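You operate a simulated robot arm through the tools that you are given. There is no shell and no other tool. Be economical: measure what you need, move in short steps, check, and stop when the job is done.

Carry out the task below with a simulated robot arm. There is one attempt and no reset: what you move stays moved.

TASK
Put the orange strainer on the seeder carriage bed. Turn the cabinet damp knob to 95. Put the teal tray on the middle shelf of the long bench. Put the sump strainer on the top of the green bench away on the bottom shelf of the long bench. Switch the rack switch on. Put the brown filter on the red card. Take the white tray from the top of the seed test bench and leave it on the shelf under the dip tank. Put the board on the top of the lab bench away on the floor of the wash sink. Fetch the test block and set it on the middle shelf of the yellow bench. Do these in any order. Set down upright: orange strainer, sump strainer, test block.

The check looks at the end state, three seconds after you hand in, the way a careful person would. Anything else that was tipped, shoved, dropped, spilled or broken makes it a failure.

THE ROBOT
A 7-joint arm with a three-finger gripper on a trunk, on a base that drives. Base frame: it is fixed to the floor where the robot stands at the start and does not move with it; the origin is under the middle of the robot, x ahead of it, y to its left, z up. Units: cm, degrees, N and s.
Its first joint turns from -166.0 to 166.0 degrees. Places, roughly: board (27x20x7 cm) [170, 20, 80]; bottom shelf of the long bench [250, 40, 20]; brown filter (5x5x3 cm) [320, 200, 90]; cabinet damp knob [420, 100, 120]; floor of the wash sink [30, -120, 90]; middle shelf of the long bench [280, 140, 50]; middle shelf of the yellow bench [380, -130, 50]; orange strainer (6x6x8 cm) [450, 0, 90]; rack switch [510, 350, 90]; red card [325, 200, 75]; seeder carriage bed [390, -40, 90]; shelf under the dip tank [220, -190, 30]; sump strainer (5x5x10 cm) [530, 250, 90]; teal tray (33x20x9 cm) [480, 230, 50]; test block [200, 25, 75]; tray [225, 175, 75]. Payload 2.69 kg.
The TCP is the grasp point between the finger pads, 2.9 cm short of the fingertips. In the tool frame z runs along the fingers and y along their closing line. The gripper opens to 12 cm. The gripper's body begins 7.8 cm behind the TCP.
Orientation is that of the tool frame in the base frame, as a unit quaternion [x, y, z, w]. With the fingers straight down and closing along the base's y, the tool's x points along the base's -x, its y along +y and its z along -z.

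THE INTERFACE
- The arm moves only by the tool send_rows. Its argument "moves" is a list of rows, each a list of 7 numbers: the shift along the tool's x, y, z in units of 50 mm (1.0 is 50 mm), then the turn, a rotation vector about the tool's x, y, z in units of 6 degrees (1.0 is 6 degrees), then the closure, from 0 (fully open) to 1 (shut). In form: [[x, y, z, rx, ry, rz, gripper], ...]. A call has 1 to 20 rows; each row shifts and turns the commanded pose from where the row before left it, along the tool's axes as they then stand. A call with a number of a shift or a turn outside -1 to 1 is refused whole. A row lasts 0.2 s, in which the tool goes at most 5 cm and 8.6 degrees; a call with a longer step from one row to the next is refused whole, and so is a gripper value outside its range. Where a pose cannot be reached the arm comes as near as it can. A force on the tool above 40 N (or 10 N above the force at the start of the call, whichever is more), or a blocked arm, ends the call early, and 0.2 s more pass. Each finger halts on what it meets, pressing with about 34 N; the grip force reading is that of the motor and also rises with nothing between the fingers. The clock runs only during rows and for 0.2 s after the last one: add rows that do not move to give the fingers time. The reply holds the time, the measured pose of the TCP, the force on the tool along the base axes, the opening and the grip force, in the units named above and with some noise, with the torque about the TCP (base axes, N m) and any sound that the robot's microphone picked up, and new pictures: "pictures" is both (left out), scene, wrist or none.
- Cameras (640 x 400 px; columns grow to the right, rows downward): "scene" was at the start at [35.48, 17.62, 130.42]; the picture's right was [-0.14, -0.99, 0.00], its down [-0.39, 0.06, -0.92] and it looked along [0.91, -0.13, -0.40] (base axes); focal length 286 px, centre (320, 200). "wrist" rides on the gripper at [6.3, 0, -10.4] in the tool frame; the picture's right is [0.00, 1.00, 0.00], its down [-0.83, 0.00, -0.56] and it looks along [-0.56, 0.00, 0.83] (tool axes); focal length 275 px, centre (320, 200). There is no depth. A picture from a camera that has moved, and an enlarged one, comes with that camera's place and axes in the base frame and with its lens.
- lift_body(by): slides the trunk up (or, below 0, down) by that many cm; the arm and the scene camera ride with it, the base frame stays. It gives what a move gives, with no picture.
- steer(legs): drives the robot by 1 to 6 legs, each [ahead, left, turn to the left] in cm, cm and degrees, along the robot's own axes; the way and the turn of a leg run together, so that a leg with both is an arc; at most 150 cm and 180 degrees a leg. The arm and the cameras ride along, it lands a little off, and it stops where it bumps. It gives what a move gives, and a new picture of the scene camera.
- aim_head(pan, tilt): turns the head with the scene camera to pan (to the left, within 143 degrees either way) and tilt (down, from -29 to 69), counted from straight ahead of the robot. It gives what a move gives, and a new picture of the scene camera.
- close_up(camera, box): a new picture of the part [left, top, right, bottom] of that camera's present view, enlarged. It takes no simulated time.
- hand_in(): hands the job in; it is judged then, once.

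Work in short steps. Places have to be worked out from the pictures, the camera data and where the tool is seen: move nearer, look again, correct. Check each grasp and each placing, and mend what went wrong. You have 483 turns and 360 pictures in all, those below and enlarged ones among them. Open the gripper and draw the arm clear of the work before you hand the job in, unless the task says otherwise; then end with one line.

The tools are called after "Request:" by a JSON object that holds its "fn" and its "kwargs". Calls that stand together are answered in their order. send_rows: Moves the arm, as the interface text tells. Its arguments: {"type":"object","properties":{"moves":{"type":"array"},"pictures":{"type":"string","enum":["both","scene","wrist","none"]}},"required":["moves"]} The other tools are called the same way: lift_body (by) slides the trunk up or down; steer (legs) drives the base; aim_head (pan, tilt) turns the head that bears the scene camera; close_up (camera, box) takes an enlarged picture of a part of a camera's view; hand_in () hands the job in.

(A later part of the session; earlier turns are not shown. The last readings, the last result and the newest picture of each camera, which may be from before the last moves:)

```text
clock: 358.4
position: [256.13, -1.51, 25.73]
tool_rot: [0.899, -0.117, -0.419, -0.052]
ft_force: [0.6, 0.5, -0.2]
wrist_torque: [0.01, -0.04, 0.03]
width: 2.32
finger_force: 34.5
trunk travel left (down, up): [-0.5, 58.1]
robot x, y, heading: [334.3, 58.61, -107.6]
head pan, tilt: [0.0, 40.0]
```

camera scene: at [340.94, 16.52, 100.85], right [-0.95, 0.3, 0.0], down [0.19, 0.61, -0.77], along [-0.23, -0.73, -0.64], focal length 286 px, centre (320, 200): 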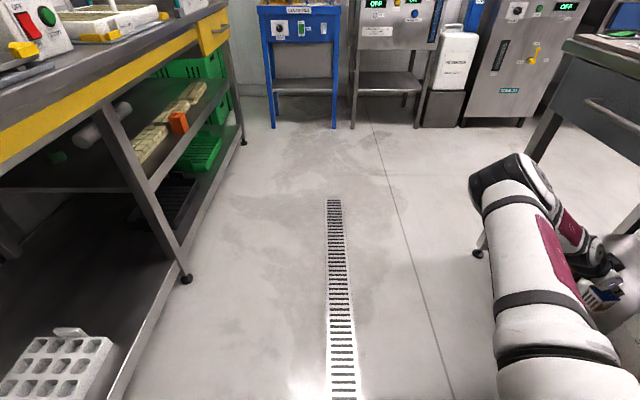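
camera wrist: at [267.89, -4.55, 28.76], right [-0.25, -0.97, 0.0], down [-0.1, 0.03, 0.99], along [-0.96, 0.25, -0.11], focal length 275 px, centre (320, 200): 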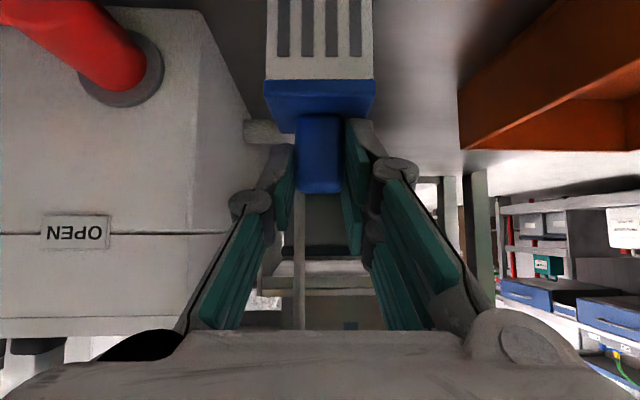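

Let me check the gap with the head camera.

Request:
{"fn": "aim_head", "kwargs": {"pan": -35, "tilt": 45}}

Request:
{"fn": "close_up", "kwargs": {"camera": "scene", "box": [280, 120, 480, 260]}}

```text
clock: 359.5
position: [256.22, -1.5, 25.72]
tool_rot: [0.899, -0.117, -0.419, -0.054]
ft_force: [-0.4, -0.5, -0.9]
wrist_torque: [-0.01, 0.01, -0.04]
width: 2.27
finger_force: 33.9
trunk travel left (down, up): [-0.5, 58.1]
robot x, y, heading: [334.61, 58.44, -107.5]
head pan, tilt: [-35.0, 45.0]
camera scene: at [337.06, 19.68, 100.13], right [-0.61, 0.79, 0.0], down [0.56, 0.43, -0.71], along [-0.56, -0.43, -0.71], focal length 286 px, centre (320, 200)
```

scene: 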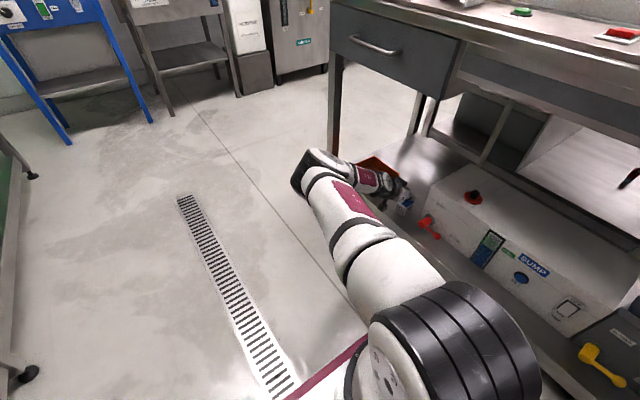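

```text
2.86 times, centred on (380, 190) of scene
camera zoom: at [337.06, 19.68, 100.13], right [-0.61, 0.79, 0.0], down [0.56, 0.43, -0.71], along [-0.56, -0.43, -0.71], focal length 818 px, centre (149, 229)
```

zoom: 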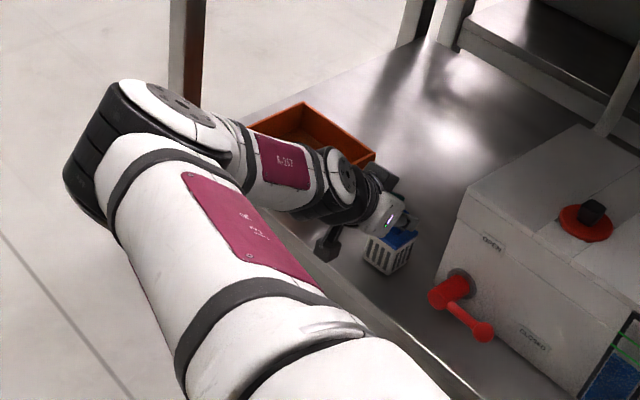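

The strainer hangs over the shelf with a gap still. Continue lowering in small steps.

Request:
{"fn": "send_rows", "kwargs": {"moves": [[0.06, 0, 0.05, 0, 0, 0, 0.9], [0.05, 0, 0.042, 0, 0, 0, 0.9], [0.05, 0, 0.042, 0, 0, 0, 0.9], [0.04, 0, 0.034, 0, 0, 0, 0.9], [0, 0, 0, 0, 0, 0, 0.9]], "pictures": "none"}}

Request:
{"fn": "close_up", "kwargs": {"camera": "scene", "box": [360, 160, 440, 220]}}

```text
clock: 360.2
position: [255.78, -1.58, 25.5]
tool_rot: [0.897, -0.116, -0.424, -0.052]
ft_force: [0.2, 0.0, 10.4]
wrist_torque: [0.0, 0.37, -0.02]
width: 2.3
finger_force: 33.7
trunk travel left (down, up): [-0.5, 58.1]
robot x, y, heading: [334.4, 58.96, -107.6]
head pan, tilt: [-35.0, 45.0]
stopped in row 3: the force on the tool passed its limit at 45 N (the readings are from after the stop); the commanded pose is now the measured one
```

```text
6.67 times, centred on (400, 190) of scene
camera zoom: at [337.1, 19.71, 100.12], right [-0.61, 0.79, 0.0], down [0.56, 0.43, -0.71], along [-0.56, -0.43, -0.71], focal length 1909 px, centre (-213, 267)
```

zoom: 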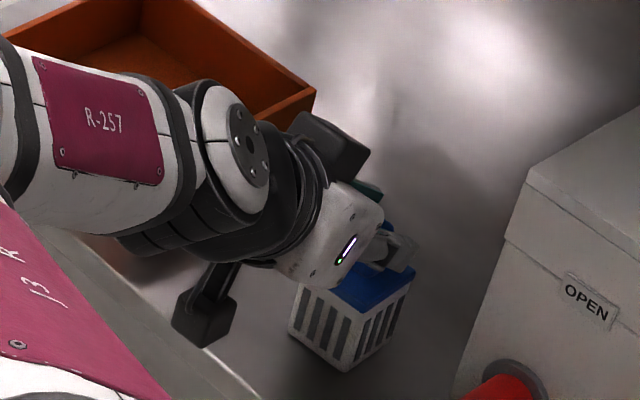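

Contact, at the strainer itself. Ease off a hair, open slightly, and check.

Request:
{"fn": "send_rows", "kwargs": {"moves": [[-0.01, 0, -0.01, 0, 0, 0, 0.9], [0, 0, 0, 0, 0, 0, 0.75], [0, 0, 0, 0, 0, 0, 0.62], [0, 0, 0, 0, 0, 0, 0.62]], "pictures": "wrist"}}

Request:
{"fn": "close_up", "kwargs": {"camera": "scene", "box": [360, 160, 440, 220]}}

```text
clock: 361.2
position: [255.93, -1.64, 25.3]
tool_rot: [0.897, -0.116, -0.423, -0.052]
ft_force: [-2.1, 1.3, 9.9]
wrist_torque: [-0.15, 0.18, -0.06]
width: 4.77
finger_force: 0.0
trunk travel left (down, up): [-0.5, 58.1]
robot x, y, heading: [334.58, 58.56, -107.4]
head pan, tilt: [-35.0, 45.0]
camera wrist: at [267.68, -4.6, 27.13], right [-0.25, -0.97, 0.0], down [-0.1, 0.03, 0.99], along [-0.96, 0.25, -0.1], focal length 275 px, centre (320, 200)
```

wrist: 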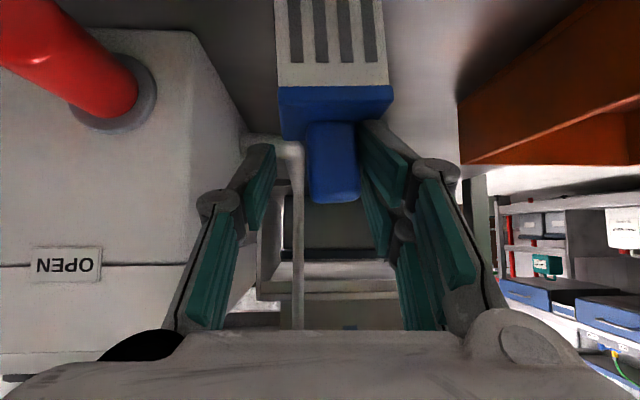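

```text
6.67 times, centred on (400, 190) of scene
camera zoom: at [337.09, 19.71, 100.13], right [-0.61, 0.79, 0.0], down [0.56, 0.43, -0.71], along [-0.56, -0.43, -0.71], focal length 1909 px, centre (-213, 267)
```

zoom: 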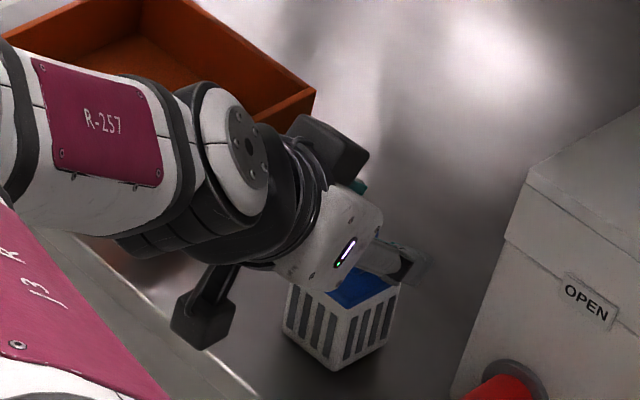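

Fingers are open; tips seem to rest on the cap. Lift straight up slowly.

Request:
{"fn": "send_rows", "kwargs": {"moves": [[-0.06, 0, -0.05, 0, 0, 0, 0.62], [-0.1, 0, -0.084, 0, 0, 0, 0.62], [-0.2, 0, -0.168, 0, 0, 0, 0.55], [-0.4, 0, -0.336, 0, 0, 0, 0.55], [0, 0, 0, 0, 0, 0, 0.5]], "pictures": "wrist"}}

Request:
{"fn": "close_up", "kwargs": {"camera": "scene", "box": [360, 160, 440, 220]}}

```text
clock: 362.4
position: [256.0, -1.63, 30.32]
tool_rot: [0.898, -0.115, -0.422, -0.051]
ft_force: [-0.3, 0.2, 0.3]
wrist_torque: [-0.03, 0.0, 0.02]
width: 5.99
finger_force: 0.1
trunk travel left (down, up): [-0.5, 58.1]
robot x, y, heading: [334.91, 58.81, -107.4]
head pan, tilt: [-35.0, 45.0]
camera wrist: at [267.81, -4.59, 32.12], right [-0.25, -0.97, 0.0], down [-0.1, 0.03, 0.99], along [-0.96, 0.25, -0.1], focal length 275 px, centre (320, 200)
```

wrist: 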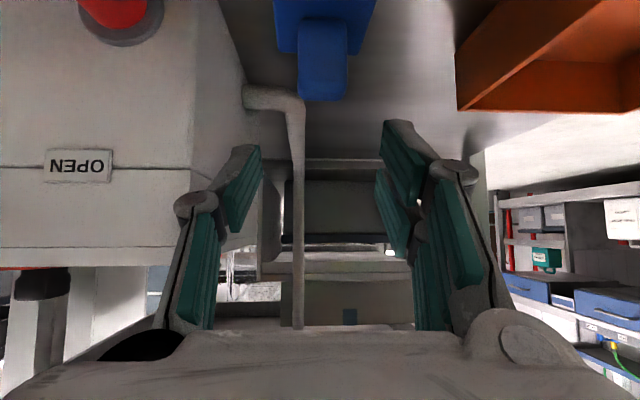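

```text
6.67 times, centred on (400, 190) of scene
camera zoom: at [337.07, 19.69, 100.12], right [-0.61, 0.79, 0.0], down [0.56, 0.43, -0.71], along [-0.56, -0.43, -0.71], focal length 1909 px, centre (-213, 267)
```

zoom: 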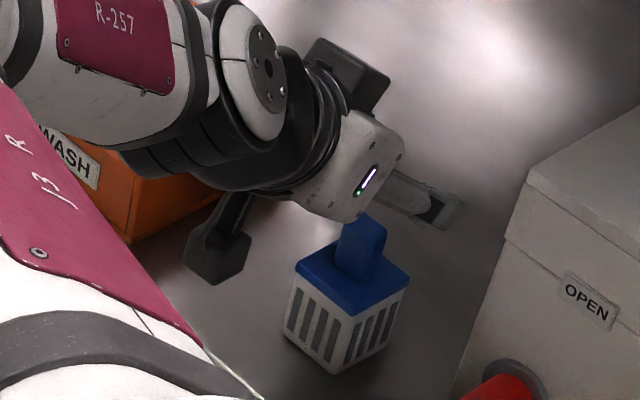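

The strainer stands upright on the shelf. Raise a bit more and withdraw into the aisle.

Request:
{"fn": "send_rows", "kwargs": {"moves": [[-0.46, 0, -0.386, 0, 0, 0, 0.5], [-0.46, 0, -0.386, 0, 0, 0, 0.5], [0.599, 0.033, -0.715, 0, 0, 0, 0.5], [0.599, 0.033, -0.715, 0, 0, 0, 0.5], [0.599, 0.033, -0.715, 0, 0, 0, 0.5], [0.599, 0.033, -0.715, 0, 0, 0, 0.5], [0.599, 0.033, -0.715, 0, 0, 0, 0.5], [0.599, 0.033, -0.715, 0, 0, 0, 0.5], [0.599, 0.033, -0.715, 0, 0, 0, 0.5], [0.599, 0.033, -0.715, 0, 0, 0, 0.5], [0.599, 0.033, -0.715, 0, 0, 0, 0.5], [0, 0, 0, 0, 0, 0, 0.5]], "pictures": "both"}}

Request:
{"fn": "close_up", "kwargs": {"camera": "scene", "box": [340, 130, 480, 250]}}

```text
clock: 365.0
position: [296.24, -13.56, 36.01]
tool_rot: [0.897, -0.116, -0.424, -0.051]
ft_force: [-0.5, -0.1, -0.7]
wrist_torque: [0.02, -0.02, 0.01]
width: 6.0
finger_force: 0.1
trunk travel left (down, up): [-0.5, 58.1]
robot x, y, heading: [334.6, 58.95, -107.8]
head pan, tilt: [-35.0, 45.0]
camera scene: at [337.09, 19.69, 100.12], right [-0.61, 0.79, 0.0], down [0.56, 0.43, -0.71], along [-0.56, -0.43, -0.71], focal length 286 px, centre (320, 200)
camera wrist: at [308.07, -16.47, 37.81], right [-0.25, -0.97, 0.0], down [-0.1, 0.03, 0.99], along [-0.96, 0.25, -0.1], focal length 275 px, centre (320, 200)
```

scene: 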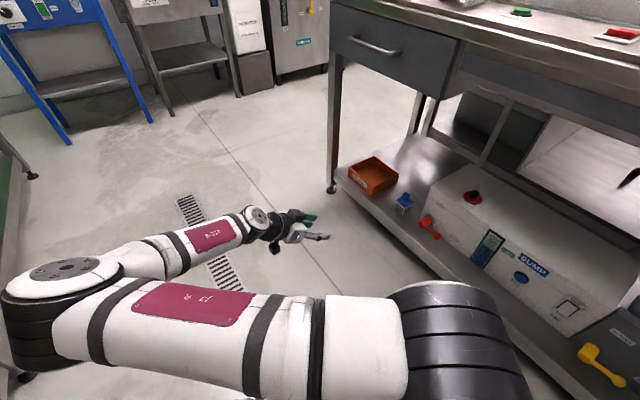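
wrist: 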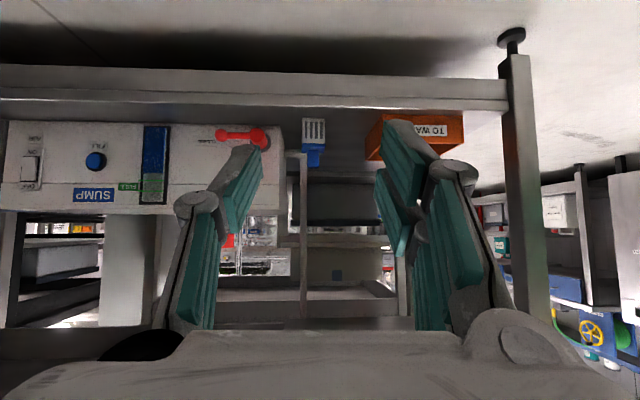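

```text
3.33 times, centred on (410, 190) of scene
camera zoom: at [337.09, 19.69, 100.12], right [-0.61, 0.79, 0.0], down [0.56, 0.43, -0.71], along [-0.56, -0.43, -0.71], focal length 954 px, centre (20, 233)
```

zoom: 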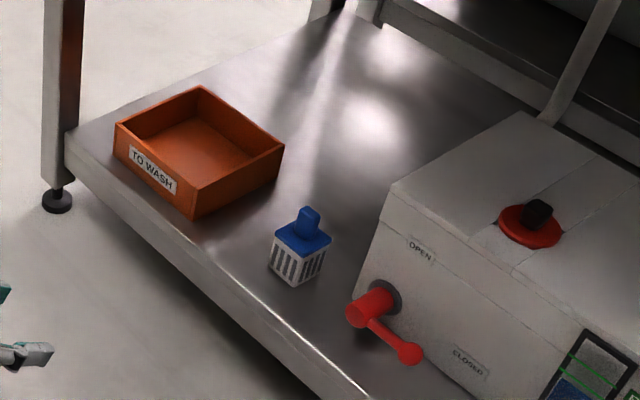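

Sump strainer done. Next is the teal tray under the green bench. I raise the trunk, then reverse up the aisle to the open end.

Request:
{"fn": "lift_body", "kwargs": {"by": 38}}

Request:
{"fn": "steer", "kwargs": {"legs": [[-2, 0, 1], [-150, 0, 0], [-95, 0, 0]]}}

Request:
{"fn": "aim_head", "kwargs": {"pan": 50, "tilt": 40}}

```text
clock: 368.7
position: [296.39, -13.56, 73.9]
tool_rot: [0.897, -0.116, -0.424, -0.052]
ft_force: [0.2, 0.3, 0.4]
wrist_torque: [0.0, -0.04, 0.01]
width: 5.98
finger_force: 0.1
trunk travel left (down, up): [-38.5, 20.1]
robot x, y, heading: [334.4, 58.92, -107.5]
head pan, tilt: [-35.0, 45.0]
```

```text
clock: 381.1
position: [366.03, 222.13, 74.11]
tool_rot: [0.9, -0.093, -0.423, -0.041]
ft_force: [0.1, 0.0, -0.2]
wrist_torque: [0.0, -0.01, 0.0]
width: 6.03
finger_force: 0.0
trunk travel left (down, up): [-38.5, 20.1]
robot x, y, heading: [400.6, 296.25, -104.4]
head pan, tilt: [-35.0, 45.0]
camera scene: at [407.17, 265.49, 138.04], right [-0.65, 0.76, 0.0], down [0.54, 0.46, -0.71], along [-0.54, -0.46, -0.71], focal length 286 px, centre (320, 200)
```

scene: 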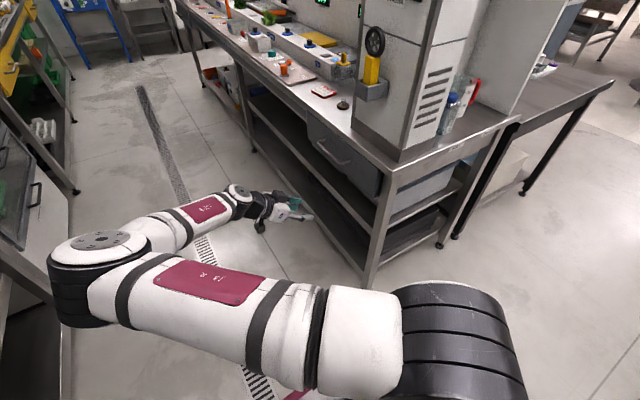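

```text
clock: 382.6
position: [366.1, 222.11, 74.05]
tool_rot: [0.9, -0.093, -0.424, -0.041]
ft_force: [0.3, 0.6, -0.1]
wrist_torque: [0.01, 0.04, -0.03]
width: 5.98
finger_force: 0.1
trunk travel left (down, up): [-38.5, 20.1]
robot x, y, heading: [400.31, 296.35, -104.6]
head pan, tilt: [50.0, 40.0]
camera scene: at [418.28, 263.82, 138.76], right [-0.82, -0.58, 0.0], down [-0.37, 0.52, -0.77], along [0.44, -0.62, -0.64], focal length 286 px, centre (320, 200)
```

scene: 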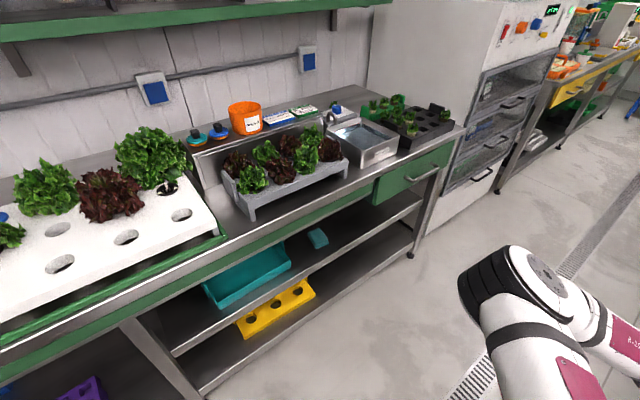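

Zoom on the teal tray.

Request:
{"fn": "close_up", "kwargs": {"camera": "scene", "box": [170, 200, 370, 340]}}

```text
2.86 times, centred on (270, 270) of scene
camera zoom: at [418.28, 263.82, 138.76], right [-0.82, -0.58, 0.0], down [-0.37, 0.52, -0.77], along [0.44, -0.62, -0.64], focal length 818 px, centre (463, 0)
```

zoom: 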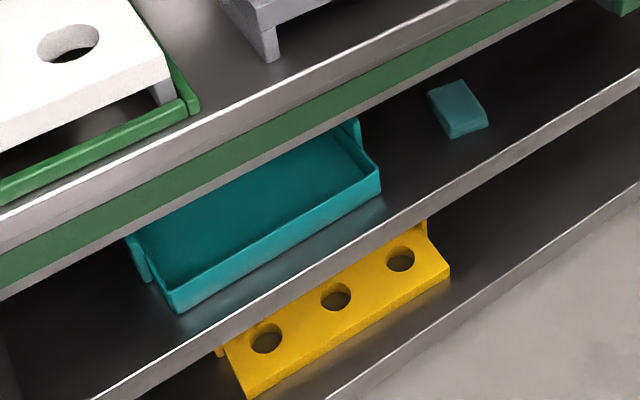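

The tray has end lugs like the board; its right lug is near (f 392.7, g 341), shelf z≈50, apron bottom z≈78. I need the green bench on my right, so I back up to open floor and turn 180° clockwise.

Request:
{"fn": "lift_body", "kwargs": {"by": 18}}

Request:
{"fn": "steer", "kwargs": {"legs": [[-38, 4, 0], [0, 0, -90], [0, 0, -91]]}}

Request:
{"fn": "aim_head", "kwargs": {"pan": 0, "tilt": 30}}

```text
clock: 384.6
position: [366.03, 222.08, 92.0]
tool_rot: [0.9, -0.093, -0.424, -0.041]
ft_force: [-0.8, -0.1, -0.6]
wrist_torque: [0.03, -0.04, 0.01]
width: 5.97
finger_force: 0.3
trunk travel left (down, up): [-56.5, 2.1]
robot x, y, heading: [400.25, 296.14, -104.6]
head pan, tilt: [50.0, 40.0]
```

```text
clock: 390.4
position: [334.82, 343.22, 92.05]
tool_rot: [0.643, -0.636, -0.305, -0.297]
ft_force: [-0.5, 0.6, -0.1]
wrist_torque: [0.0, -0.01, 0.04]
width: 5.99
finger_force: 0.0
trunk travel left (down, up): [-56.5, 2.1]
robot x, y, heading: [414.76, 325.23, 177.7]
head pan, tilt: [50.0, 40.0]
stopped in leg 2: the robot was blocked; the commanded pose is now the measured one
camera scene: at [402.75, 300.23, 156.82], right [-0.74, 0.67, 0.0], down [0.43, 0.47, -0.77], along [-0.52, -0.57, -0.64], focal length 286 px, centre (320, 200)
```

scene: 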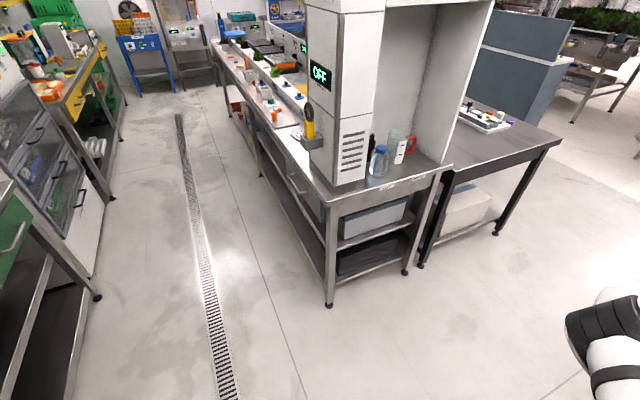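

```text
clock: 391.6
position: [334.7, 343.24, 91.99]
tool_rot: [0.643, -0.637, -0.305, -0.297]
ft_force: [0.5, 0.2, 0.3]
wrist_torque: [-0.01, -0.01, -0.01]
width: 6.04
finger_force: 0.1
trunk travel left (down, up): [-56.5, 2.1]
robot x, y, heading: [414.85, 325.3, 177.4]
head pan, tilt: [0.0, 30.0]
camera scene: at [399.45, 306.88, 158.36], right [0.04, 1.0, 0.0], down [0.5, -0.02, -0.87], along [-0.87, 0.04, -0.5], focal length 286 px, centre (320, 200)
```

scene: 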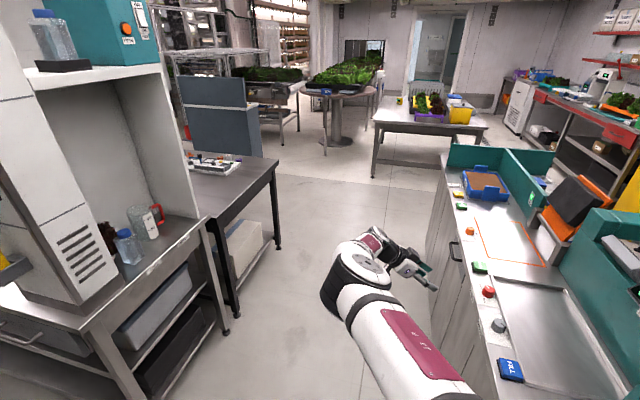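

The base corner touched the teal counter's end at about (366,350). I raise the hand 30 cm, move left 16 cm for room, and finish the turn.

Request:
{"fn": "send_rows", "kwargs": {"moves": [[-0.66, 0, -0.55, 0, 0, 0, 0.5], [-0.66, 0, -0.55, 0, 0, 0, 0.5], [-0.66, 0, -0.55, 0, 0, 0, 0.5], [-0.66, 0, -0.55, 0, 0, 0, 0.5], [-0.66, 0, -0.55, 0, 0, 0, 0.5], [-0.66, 0, -0.55, 0, 0, 0, 0.5], [-0.66, 0, -0.55, 0, 0, 0, 0.5], [0, 0, 0, 0, 0, 0, 0.5]], "pictures": "none"}}

Request:
{"fn": "steer", "kwargs": {"legs": [[0, 18, 0], [0, 0, -52], [0, 0, -52]]}}

Request:
{"fn": "aim_head", "kwargs": {"pan": -40, "tilt": 45}}

```text
clock: 393.4
position: [334.77, 343.22, 122.19]
tool_rot: [0.643, -0.636, -0.305, -0.298]
ft_force: [0.6, -0.4, 0.1]
wrist_torque: [0.02, -0.01, 0.02]
width: 6.03
finger_force: 0.1
trunk travel left (down, up): [-56.5, 2.1]
robot x, y, heading: [414.81, 325.38, 177.5]
head pan, tilt: [0.0, 30.0]
```

```text
clock: 399.6
position: [452.59, 379.77, 122.11]
tool_rot: [0.117, 0.897, -0.052, 0.423]
ft_force: [0.3, -1.1, 0.5]
wrist_torque: [0.02, 0.01, -0.01]
width: 5.99
finger_force: 0.1
trunk travel left (down, up): [-56.5, 2.1]
robot x, y, heading: [414.28, 307.72, 72.0]
head pan, tilt: [0.0, 30.0]
camera scene: at [400.05, 326.97, 158.36], right [0.95, -0.31, 0.0], down [-0.15, -0.48, -0.87], along [0.27, 0.82, -0.5], focal length 286 px, centre (320, 200)
```

scene: 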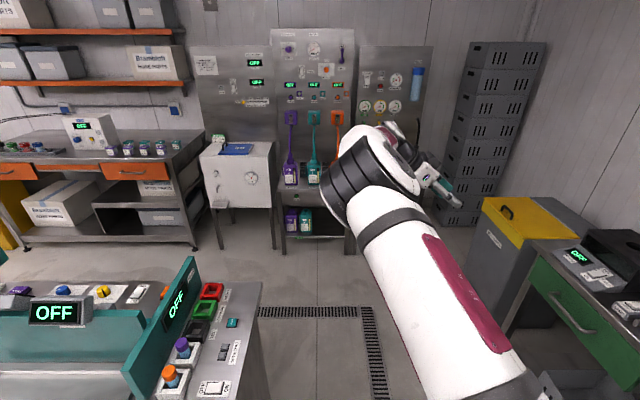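

```text
clock: 400.6
position: [452.44, 379.74, 122.09]
tool_rot: [0.118, 0.897, -0.052, 0.423]
ft_force: [-0.7, -0.9, -0.2]
wrist_torque: [-0.01, 0.0, -0.05]
width: 5.99
finger_force: 0.1
trunk travel left (down, up): [-56.5, 2.1]
robot x, y, heading: [413.98, 307.68, 72.1]
head pan, tilt: [-40.0, 45.0]
camera scene: at [404.16, 322.69, 156.1], right [0.53, -0.85, 0.0], down [-0.6, -0.38, -0.71], along [0.6, 0.38, -0.71], focal length 286 px, centre (320, 200)
```

scene: 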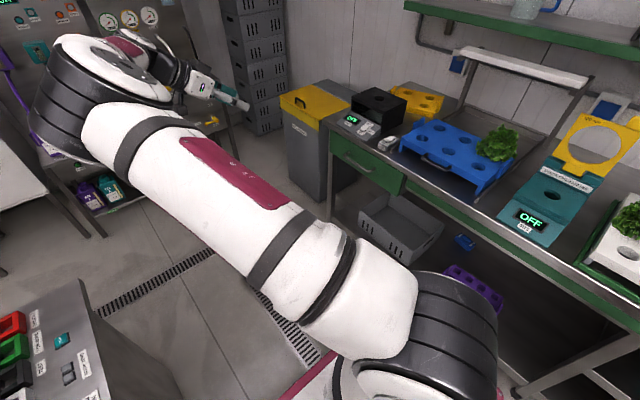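

The rack switch (by the black scale box) is within reach from here; zoom in.

Request:
{"fn": "close_up", "kwargs": {"camera": "scene", "box": [320, 80, 480, 190]}}

Request:
{"fn": "close_up", "kwargs": {"camera": "scene", "box": [360, 120, 420, 165]}}

```text
3.64 times, centred on (400, 135) of scene
camera zoom: at [404.16, 322.69, 156.1], right [0.53, -0.85, 0.0], down [-0.6, -0.38, -0.71], along [0.6, 0.38, -0.71], focal length 1041 px, centre (29, 436)
```

zoom: 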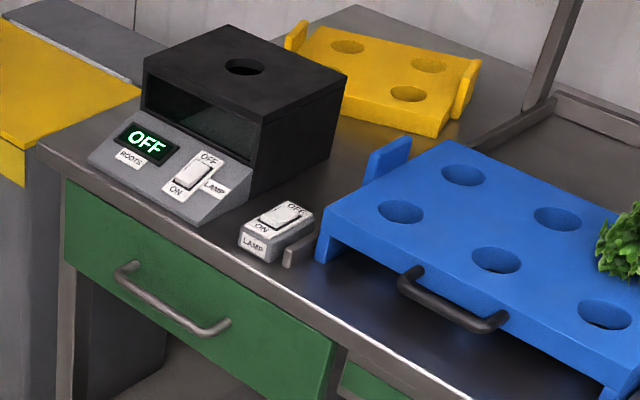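

```text
8.89 times, centred on (390, 142) of scene
camera zoom: at [404.16, 322.69, 156.1], right [0.53, -0.85, 0.0], down [-0.6, -0.38, -0.71], along [0.6, 0.38, -0.71], focal length 2545 px, centre (-302, 711)
```

zoom: 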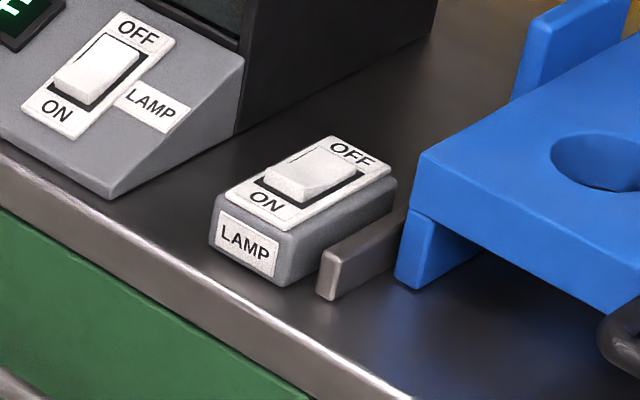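

The small LAMP box by the rack foot is the rack switch: its rocker's ON end faces the aisle. I'll press that end with closed fingertips; approach first to (480,362,108).

Request:
{"fn": "send_rows", "kwargs": {"moves": [[-0.23, -0.25, 0.823, 0, 0, 0, 1], [-0.23, -0.25, 0.823, 0, 0, 0, 1], [-0.23, -0.25, 0.823, 0, 0, 0, 1], [-0.23, -0.25, 0.823, 0, 0, 0, 1], [-0.23, -0.25, 0.823, 0, 0, 0, 1], [-0.23, -0.25, 0.823, 0, 0, 0, 1], [-0.23, -0.25, 0.823, 0, 0, 0, 1], [-0.23, -0.25, 0.823, 0, 0, 0, 1], [0, 0, 0, 0, 0, 0, 1]], "pictures": "both"}}

```text
clock: 402.6
position: [480.7, 362.08, 108.2]
tool_rot: [0.117, 0.897, -0.053, 0.422]
ft_force: [-0.6, -0.8, 0.3]
wrist_torque: [-0.01, 0.02, 0.0]
width: 0.01
finger_force: 28.6
trunk travel left (down, up): [-56.5, 2.1]
robot x, y, heading: [414.06, 307.57, 71.8]
head pan, tilt: [-40.0, 45.0]
camera scene: at [404.16, 322.68, 156.1], right [0.53, -0.85, 0.0], down [-0.6, -0.38, -0.71], along [0.6, 0.38, -0.71], focal length 286 px, centre (320, 200)
camera wrist: at [468.97, 365.14, 110.08], right [0.25, 0.97, 0.0], down [0.1, -0.03, 0.99], along [0.96, -0.25, -0.1], focal length 275 px, centre (320, 200)
```

scene: 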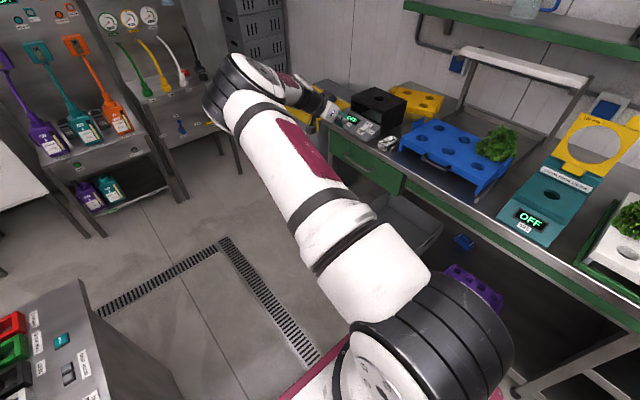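
wrist: 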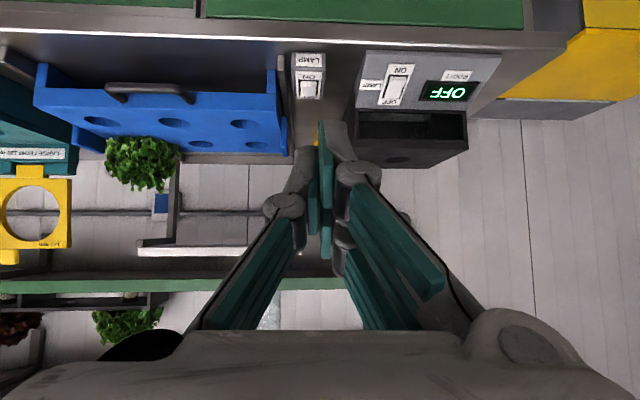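

Switch seen right ahead at about (503,354.7). Move the tips to ~4 cm above its ON end.

Request:
{"fn": "send_rows", "kwargs": {"moves": [[-0.228, -0.063, 0.93, 0, 0, 0, 1], [-0.228, -0.063, 0.93, 0, 0, 0, 1], [-0.228, -0.063, 0.93, 0, 0, 0, 1], [-0.228, -0.063, 0.93, 0, 0, 0, 1], [-0.228, -0.063, 0.8, 0, 0, 0, 1], [0, 0, 0, 0, 0, 0, 1]], "pictures": "both"}}

Request:
{"fn": "close_up", "kwargs": {"camera": "scene", "box": [330, 80, 430, 170]}}

```text
clock: 404.0
position: [496.39, 354.13, 97.7]
tool_rot: [0.118, 0.897, -0.053, 0.422]
ft_force: [-1.3, 0.6, 0.2]
wrist_torque: [0.0, 0.02, 0.02]
width: 0.0
finger_force: 28.9
out of reach, approached as far as the arm can: row 4, 5
trunk travel left (down, up): [-56.5, 2.1]
robot x, y, heading: [413.72, 307.88, 71.8]
head pan, tilt: [-40.0, 45.0]
camera scene: at [404.17, 322.68, 156.1], right [0.53, -0.85, 0.0], down [-0.6, -0.37, -0.71], along [0.6, 0.37, -0.71], focal length 286 px, centre (320, 200)
camera wrist: at [484.83, 357.27, 99.46], right [0.25, 0.97, 0.0], down [0.1, -0.03, 0.99], along [0.96, -0.25, -0.1], focal length 275 px, centre (320, 200)
```

scene: 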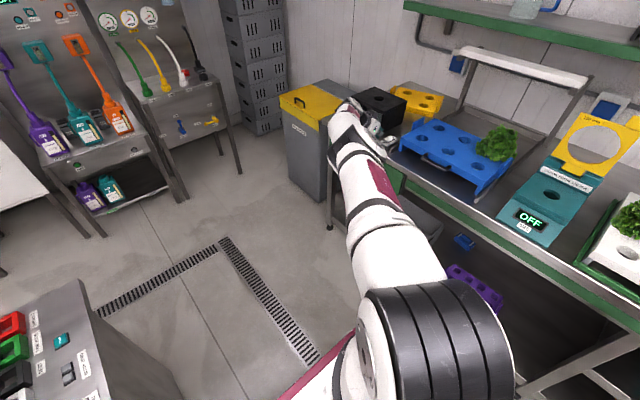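
wrist: 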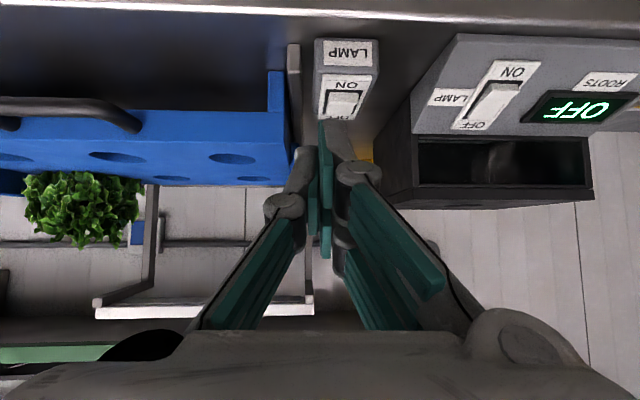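

```text
4.44 times, centred on (380, 125) of scene
camera zoom: at [404.17, 322.68, 156.1], right [0.53, -0.85, 0.0], down [-0.6, -0.37, -0.71], along [0.6, 0.37, -0.71], focal length 1273 px, centre (53, 533)
```

zoom: 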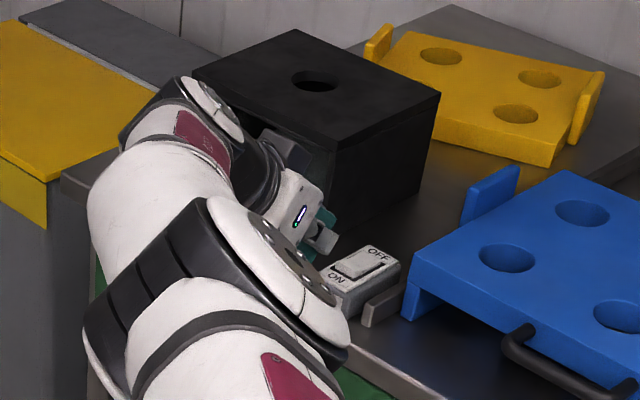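

Just short of reach. Raise 3 cm and slide the base 7 cm toward the bench.

Request:
{"fn": "send_rows", "kwargs": {"moves": [[-0.46, 0, -0.385, 0, 0, 0, 1], [0, 0, 0, 0, 0, 0, 1]], "pictures": "none"}}

Request:
{"fn": "steer", "kwargs": {"legs": [[0, -8, 0]]}}

Request:
{"fn": "close_up", "kwargs": {"camera": "wrist", "box": [160, 0, 480, 200]}}

```text
clock: 404.6
position: [496.48, 354.3, 100.61]
tool_rot: [0.116, 0.897, -0.051, 0.423]
ft_force: [0.1, 0.1, -0.5]
wrist_torque: [0.03, 0.0, 0.01]
width: 0.0
finger_force: 28.6
trunk travel left (down, up): [-56.5, 2.1]
robot x, y, heading: [413.92, 307.49, 72.1]
head pan, tilt: [-40.0, 45.0]
```

```text
clock: 405.7
position: [504.16, 351.84, 100.52]
tool_rot: [0.117, 0.897, -0.052, 0.423]
ft_force: [-0.6, -0.1, 0.3]
wrist_torque: [0.0, -0.01, 0.02]
width: 0.0
finger_force: 29.2
trunk travel left (down, up): [-56.5, 2.1]
robot x, y, heading: [421.59, 305.19, 72.1]
head pan, tilt: [-40.0, 45.0]
camera scene: at [411.91, 320.17, 156.1], right [0.53, -0.85, 0.0], down [-0.6, -0.37, -0.71], along [0.6, 0.37, -0.71], focal length 286 px, centre (320, 200)
```

scene: 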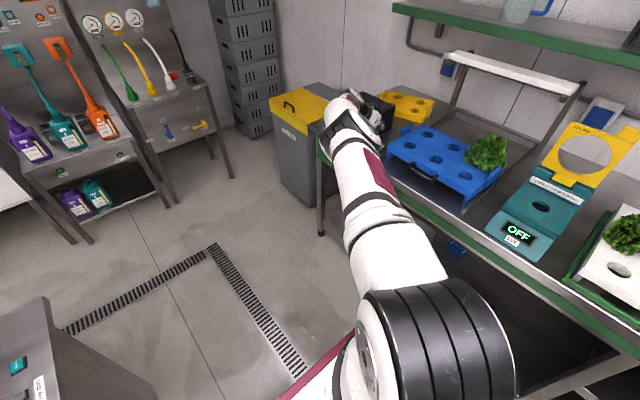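

```text
2.00 times, centred on (320, 100) of wrist
camera zoom: at [492.62, 354.77, 102.42], right [0.25, 0.97, 0.0], down [0.1, -0.03, 0.99], along [0.96, -0.25, -0.1], focal length 551 px, centre (320, 400)
```

zoom: 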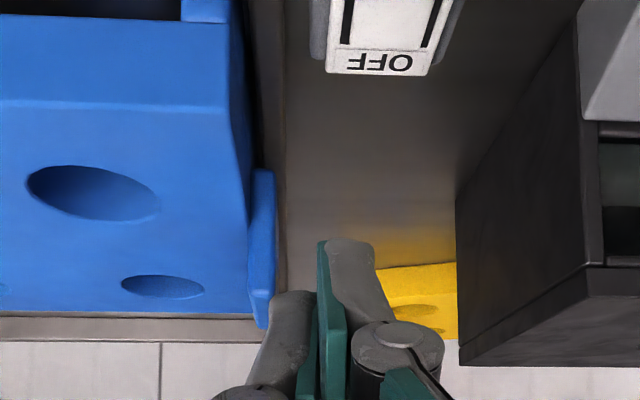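

Tips are slightly past the switch; shift back 2.8 cm and left 2.6 cm, descend 4 cm, and look.

Request:
{"fn": "send_rows", "kwargs": {"moves": [[0.43, 0.36, -0.52, 0, 0, 0, 1], [0.31, 0, 0.255, 0, 0, 0, 1], [0.31, 0, 0.255, 0, 0, 0, 1], [0, 0, 0, 0, 0, 0, 1]], "pictures": "wrist"}}

Request:
{"fn": "close_up", "kwargs": {"camera": "scene", "box": [320, 80, 420, 160]}}

```text
clock: 406.7
position: [501.38, 354.42, 96.52]
tool_rot: [0.118, 0.897, -0.052, 0.423]
ft_force: [-0.2, 0.4, 0.1]
wrist_torque: [0.01, -0.01, -0.03]
width: 0.01
finger_force: 28.3
trunk travel left (down, up): [-56.5, 2.1]
robot x, y, heading: [421.43, 305.45, 71.9]
head pan, tilt: [-40.0, 45.0]
camera wrist: at [489.79, 357.38, 98.36], right [0.25, 0.97, 0.0], down [0.1, -0.03, 0.99], along [0.96, -0.25, -0.1], focal length 275 px, centre (320, 200)
```

wrist: 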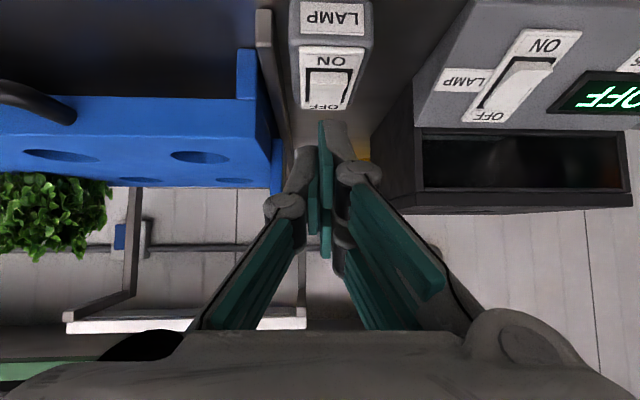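

```text
5.00 times, centred on (370, 120) of scene
camera zoom: at [411.9, 320.17, 156.1], right [0.53, -0.85, 0.0], down [-0.6, -0.38, -0.71], along [0.6, 0.38, -0.71], focal length 1432 px, centre (70, 600)
```

zoom: 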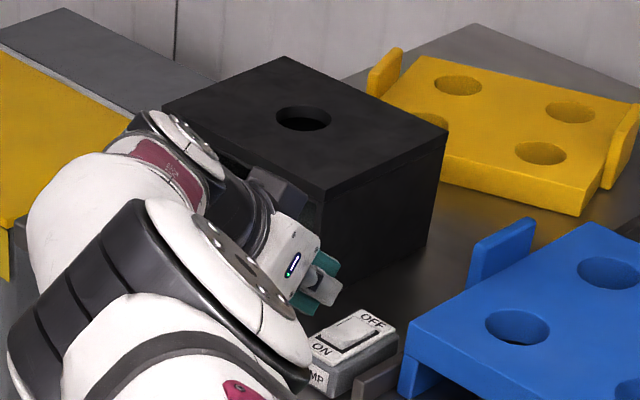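

Tips are over the ON end. Press down in small steps.

Request:
{"fn": "send_rows", "kwargs": {"moves": [[0.12, 0, 0.1, 0, 0, 0, 1], [0.1, 0, 0.083, 0, 0, 0, 1], [0.08, 0, 0.066, 0, 0, 0, 1], [0.06, 0, 0.05, 0, 0, 0, 1], [0, 0, 0, 0, 0, 0, 1]], "pictures": "wrist"}}

```text
clock: 407.9
position: [501.39, 354.27, 94.31]
tool_rot: [0.118, 0.897, -0.053, 0.423]
ft_force: [-0.4, -0.4, -0.1]
wrist_torque: [0.0, 0.01, 0.0]
width: 0.0
finger_force: 29.1
trunk travel left (down, up): [-56.5, 2.1]
robot x, y, heading: [422.02, 305.01, 71.8]
head pan, tilt: [-40.0, 45.0]
camera wrist: at [489.89, 357.43, 96.07], right [0.25, 0.97, 0.0], down [0.1, -0.03, 0.99], along [0.96, -0.25, -0.1], focal length 275 px, centre (320, 200)
```

wrist: 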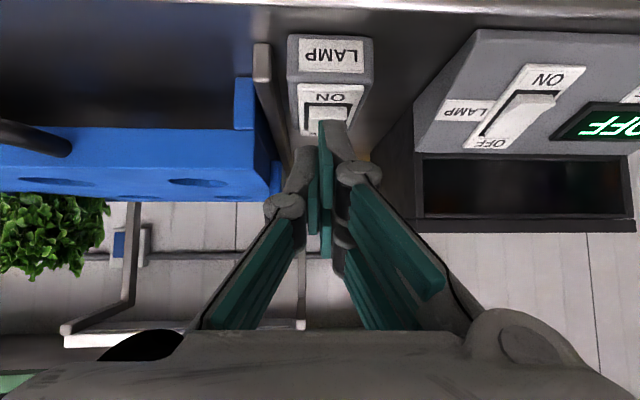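

Request:
{"fn": "send_rows", "kwargs": {"moves": [[0.06, 0, 0.05, 0, 0, 0, 1], [0.06, 0, 0.05, 0, 0, 0, 1], [0.06, 0, 0.05, 0, 0, 0, 1], [0.06, 0, 0.05, 0, 0, 0, 1], [0, 0, 0, 0, 0, 0, 1]], "pictures": "wrist"}}

```text
clock: 409.1
position: [501.3, 354.3, 93.09]
tool_rot: [0.118, 0.897, -0.053, 0.422]
ft_force: [1.0, -0.3, 0.4]
wrist_torque: [0.01, -0.03, 0.03]
width: 0.01
finger_force: 28.4
out of reach, approached as far as the arm can: row 4
trunk travel left (down, up): [-56.5, 2.1]
robot x, y, heading: [421.87, 305.13, 72.3]
head pan, tilt: [-40.0, 45.0]
camera wrist: at [489.75, 357.36, 94.85], right [0.25, 0.97, 0.0], down [0.1, -0.03, 0.99], along [0.96, -0.25, -0.1], focal length 275 px, centre (320, 200)
```

wrist: 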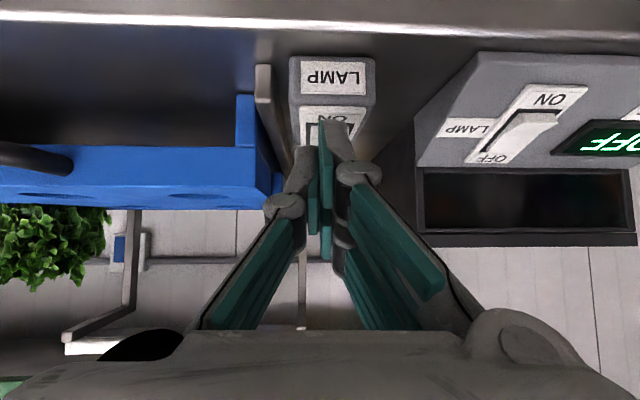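

At the reach limit; use the trunk to come down 1 cm at a time.

Request:
{"fn": "lift_body", "kwargs": {"by": -1.2}}

Request:
{"fn": "send_rows", "kwargs": {"moves": [[0.03, 0, 0.025, 0, 0, 0, 1], [0.03, 0, 0.025, 0, 0, 0, 1], [0, 0, 0, 0, 0, 0, 1]], "pictures": "wrist"}}

```text
clock: 409.7
position: [501.27, 354.26, 91.94]
tool_rot: [0.118, 0.897, -0.053, 0.423]
ft_force: [0.2, 0.2, -0.2]
wrist_torque: [0.02, -0.02, 0.01]
width: 0.0
finger_force: 28.8
trunk travel left (down, up): [-55.3, 3.3]
robot x, y, heading: [421.59, 305.12, 71.7]
head pan, tilt: [-40.0, 45.0]
```

```text
clock: 410.5
position: [501.14, 354.28, 91.44]
tool_rot: [0.118, 0.897, -0.052, 0.422]
ft_force: [-0.8, 0.8, 0.6]
wrist_torque: [-0.05, 0.0, 0.01]
width: 0.0
finger_force: 28.6
trunk travel left (down, up): [-55.3, 3.3]
robot x, y, heading: [421.64, 305.0, 72.1]
head pan, tilt: [-40.0, 45.0]
camera wrist: at [489.72, 357.37, 93.29], right [0.25, 0.97, 0.0], down [0.1, -0.03, 0.99], along [0.96, -0.25, -0.1], focal length 275 px, centre (320, 200)
```

wrist: 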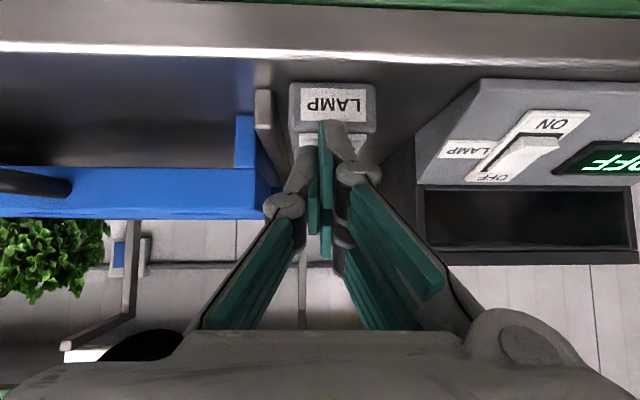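

The switch top is lower (≈88.5) and further (ON end ≈(505.7,353.8)). Raise 3 cm, and move the base 4 cm toward the bench.

Request:
{"fn": "lift_body", "kwargs": {"by": 3}}

Request:
{"fn": "steer", "kwargs": {"legs": [[1, -4, 0]]}}

Request:
{"fn": "close_up", "kwargs": {"camera": "wrist", "box": [160, 0, 480, 200]}}

```text
clock: 411.2
position: [500.46, 352.16, 94.36]
tool_rot: [0.117, 0.897, -0.052, 0.423]
ft_force: [-0.2, -0.7, -0.6]
wrist_torque: [0.02, 0.0, -0.05]
width: 0.0
finger_force: 28.2
trunk travel left (down, up): [-58.3, 0.3]
robot x, y, heading: [421.32, 305.28, 72.1]
head pan, tilt: [-40.0, 45.0]
```

```text
clock: 412.1
position: [504.61, 351.73, 94.41]
tool_rot: [0.117, 0.897, -0.051, 0.423]
ft_force: [0.3, 0.2, -1.3]
wrist_torque: [0.01, -0.01, 0.01]
width: 0.0
finger_force: 28.3
trunk travel left (down, up): [-58.3, 0.3]
robot x, y, heading: [425.59, 305.08, 72.1]
head pan, tilt: [-40.0, 45.0]
camera scene: at [415.27, 317.55, 157.84], right [0.53, -0.85, 0.0], down [-0.6, -0.37, -0.71], along [0.6, 0.37, -0.71], focal length 286 px, centre (320, 200)
```

scene: 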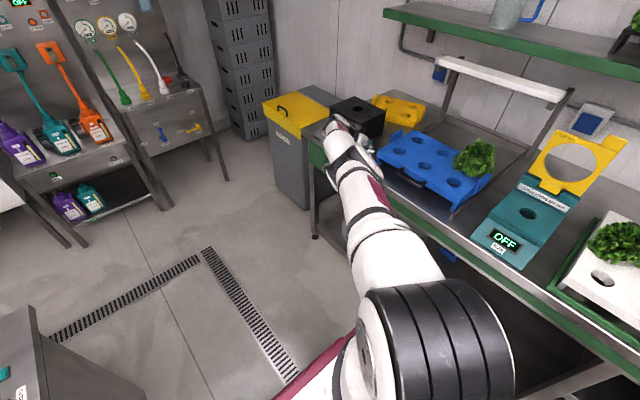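

```text
2.00 times, centred on (320, 100) of wrist
camera zoom: at [493.03, 354.73, 96.26], right [0.25, 0.97, 0.0], down [0.1, -0.03, 0.99], along [0.96, -0.25, -0.1], focal length 551 px, centre (320, 400)
```

zoom: 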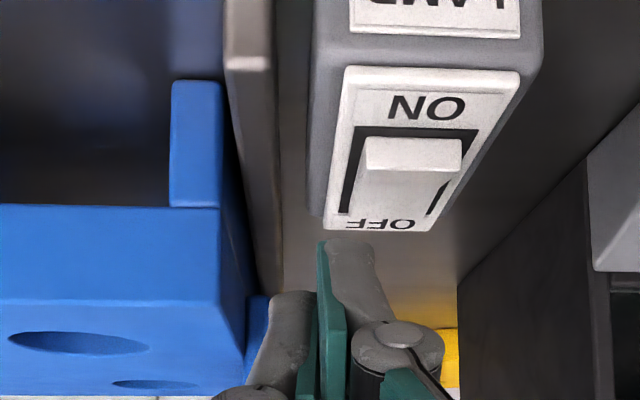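

Clear view: the raised ON edge is ~2.2 cm to the left of the tip line. Shift sideways and slightly back, then press down.

Request:
{"fn": "send_rows", "kwargs": {"moves": [[0.1, 0.44, -0.12, 0, 0, 0, 1], [0.1, 0, 0.083, 0, 0, 0, 1], [0.1, 0, 0.083, 0, 0, 0, 1], [0.08, 0, 0.066, 0, 0, 0, 1], [0.06, 0, 0.05, 0, 0, 0, 1], [0, 0, 0, 0, 0, 0, 1]], "pictures": "wrist"}}

```text
clock: 413.5
position: [503.04, 352.98, 92.52]
tool_rot: [0.118, 0.897, -0.051, 0.423]
ft_force: [-0.5, -0.6, 0.0]
wrist_torque: [-0.02, -0.01, 0.03]
width: 0.0
finger_force: 28.2
out of reach, approached as far as the arm can: row 1
trunk travel left (down, up): [-58.3, 0.3]
robot x, y, heading: [426.07, 305.05, 71.9]
head pan, tilt: [-40.0, 45.0]
camera wrist: at [491.47, 355.97, 94.5], right [0.25, 0.97, 0.0], down [0.1, -0.03, 0.99], along [0.96, -0.25, -0.1], focal length 275 px, centre (320, 200)
```

wrist: 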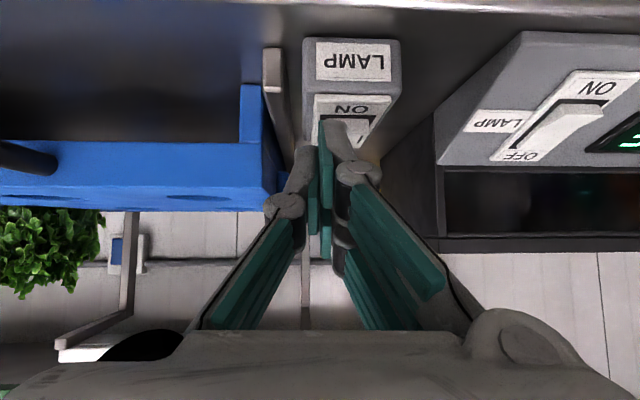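

The trunk is too high for good reach. Raise the hand 14 cm with the arm, then lower the trunk 14 cm.

Request:
{"fn": "send_rows", "kwargs": {"moves": [[-0.54, 0, -0.446, 0, 0, 0, 1], [-0.54, 0, -0.446, 0, 0, 0, 1], [-0.54, 0, -0.446, 0, 0, 0, 1], [-0.54, 0, -0.446, 0, 0, 0, 1], [0, 0, 0, 0, 0, 0, 1]], "pictures": "none"}}

Request:
{"fn": "lift_body", "kwargs": {"by": -13}}

Request:
{"fn": "close_up", "kwargs": {"camera": "wrist", "box": [160, 0, 480, 200]}}

```text
clock: 414.7
position: [504.96, 354.34, 106.21]
tool_rot: [0.118, 0.897, -0.052, 0.422]
ft_force: [0.3, 0.1, 0.0]
wrist_torque: [0.0, 0.0, 0.0]
width: 0.02
finger_force: 28.4
out of reach, approached as far as the arm can: row 1, 2, 3, 4
trunk travel left (down, up): [-58.3, 0.3]
robot x, y, heading: [425.76, 304.41, 71.9]
head pan, tilt: [-40.0, 45.0]
```

```text
clock: 416.3
position: [509.33, 367.66, 93.3]
tool_rot: [0.118, 0.897, -0.052, 0.423]
ft_force: [-0.4, 0.6, -0.6]
wrist_torque: [0.02, 0.01, 0.01]
width: 0.02
finger_force: 28.6
trunk travel left (down, up): [-45.3, 13.3]
robot x, y, heading: [425.73, 304.82, 72.2]
head pan, tilt: [-40.0, 45.0]
```

```text
2.00 times, centred on (320, 100) of wrist
camera zoom: at [497.78, 370.57, 95.09], right [0.25, 0.97, 0.0], down [0.1, -0.03, 0.99], along [0.96, -0.25, -0.1], focal length 551 px, centre (320, 400)
```

zoom: 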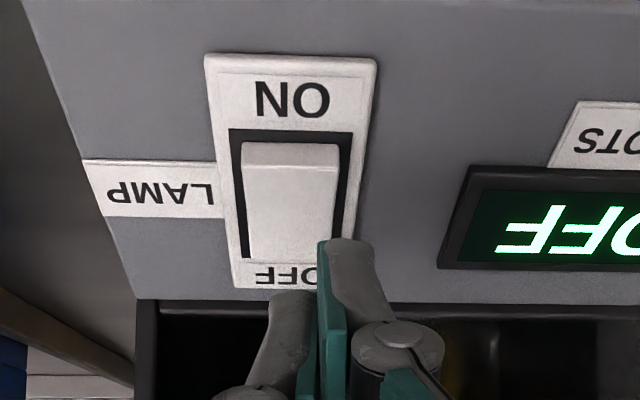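

The trunk's lean carried the hand left, over the scanner console. Raise 4 cm and move back right 13.5 cm.

Request:
{"fn": "send_rows", "kwargs": {"moves": [[-0.62, 0, -0.51, 0, 0, 0, 1], [0, -0.9, 0, 0, 0, 0, 1], [0, -0.9, 0, 0, 0, 0, 1], [0, -0.8, 0, 0, 0, 0, 1], [0, 0, 0, 0, 0, 0, 1]], "pictures": "both"}}

Request:
{"fn": "close_up", "kwargs": {"camera": "wrist", "box": [160, 0, 480, 200]}}

```text
clock: 417.2
position: [512.78, 363.08, 97.25]
tool_rot: [0.115, 0.899, -0.046, 0.421]
ft_force: [-12.4, -1.4, 6.0]
wrist_torque: [-0.06, -0.08, -0.15]
width: 0.0
finger_force: 28.6
out of reach, approached as far as the arm can: row 2, 3, 4
trunk travel left (down, up): [-45.3, 13.3]
robot x, y, heading: [425.64, 305.11, 72.2]
head pan, tilt: [-40.0, 45.0]
stopped in row 4: the force on the tool passed its limit at 50 N (the readings are from after the stop); the commanded pose is now the measured one
camera scene: at [419.43, 330.8, 144.87], right [0.53, -0.85, 0.0], down [-0.6, -0.38, -0.71], along [0.6, 0.38, -0.71], focal length 286 px, centre (320, 200)
camera wrist: at [501.24, 366.05, 99.06], right [0.24, 0.97, 0.01], down [0.1, -0.04, 0.99], along [0.96, -0.24, -0.1], focal length 275 px, centre (320, 200)
```

scene: 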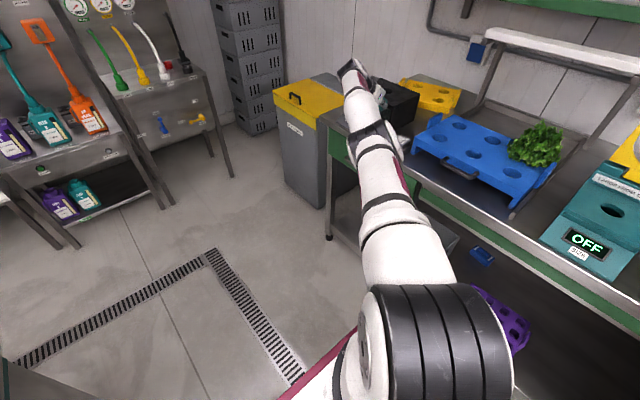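
wrist: 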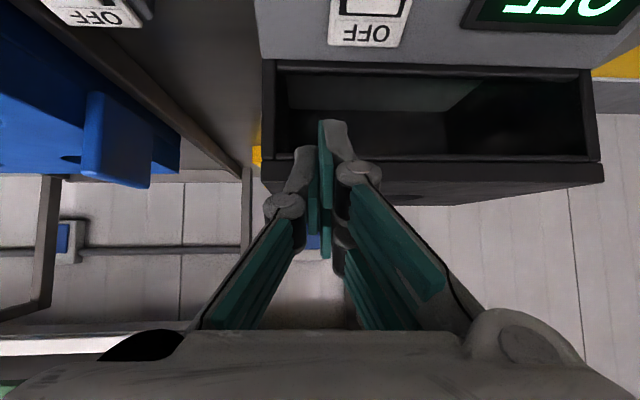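

```text
2.00 times, centred on (320, 100) of wrist
camera zoom: at [501.24, 366.05, 99.06], right [0.24, 0.97, 0.01], down [0.1, -0.04, 0.99], along [0.96, -0.24, -0.1], focal length 551 px, centre (320, 400)
```

zoom: 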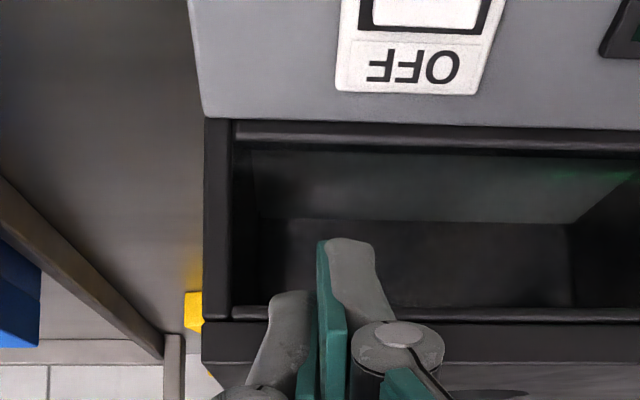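

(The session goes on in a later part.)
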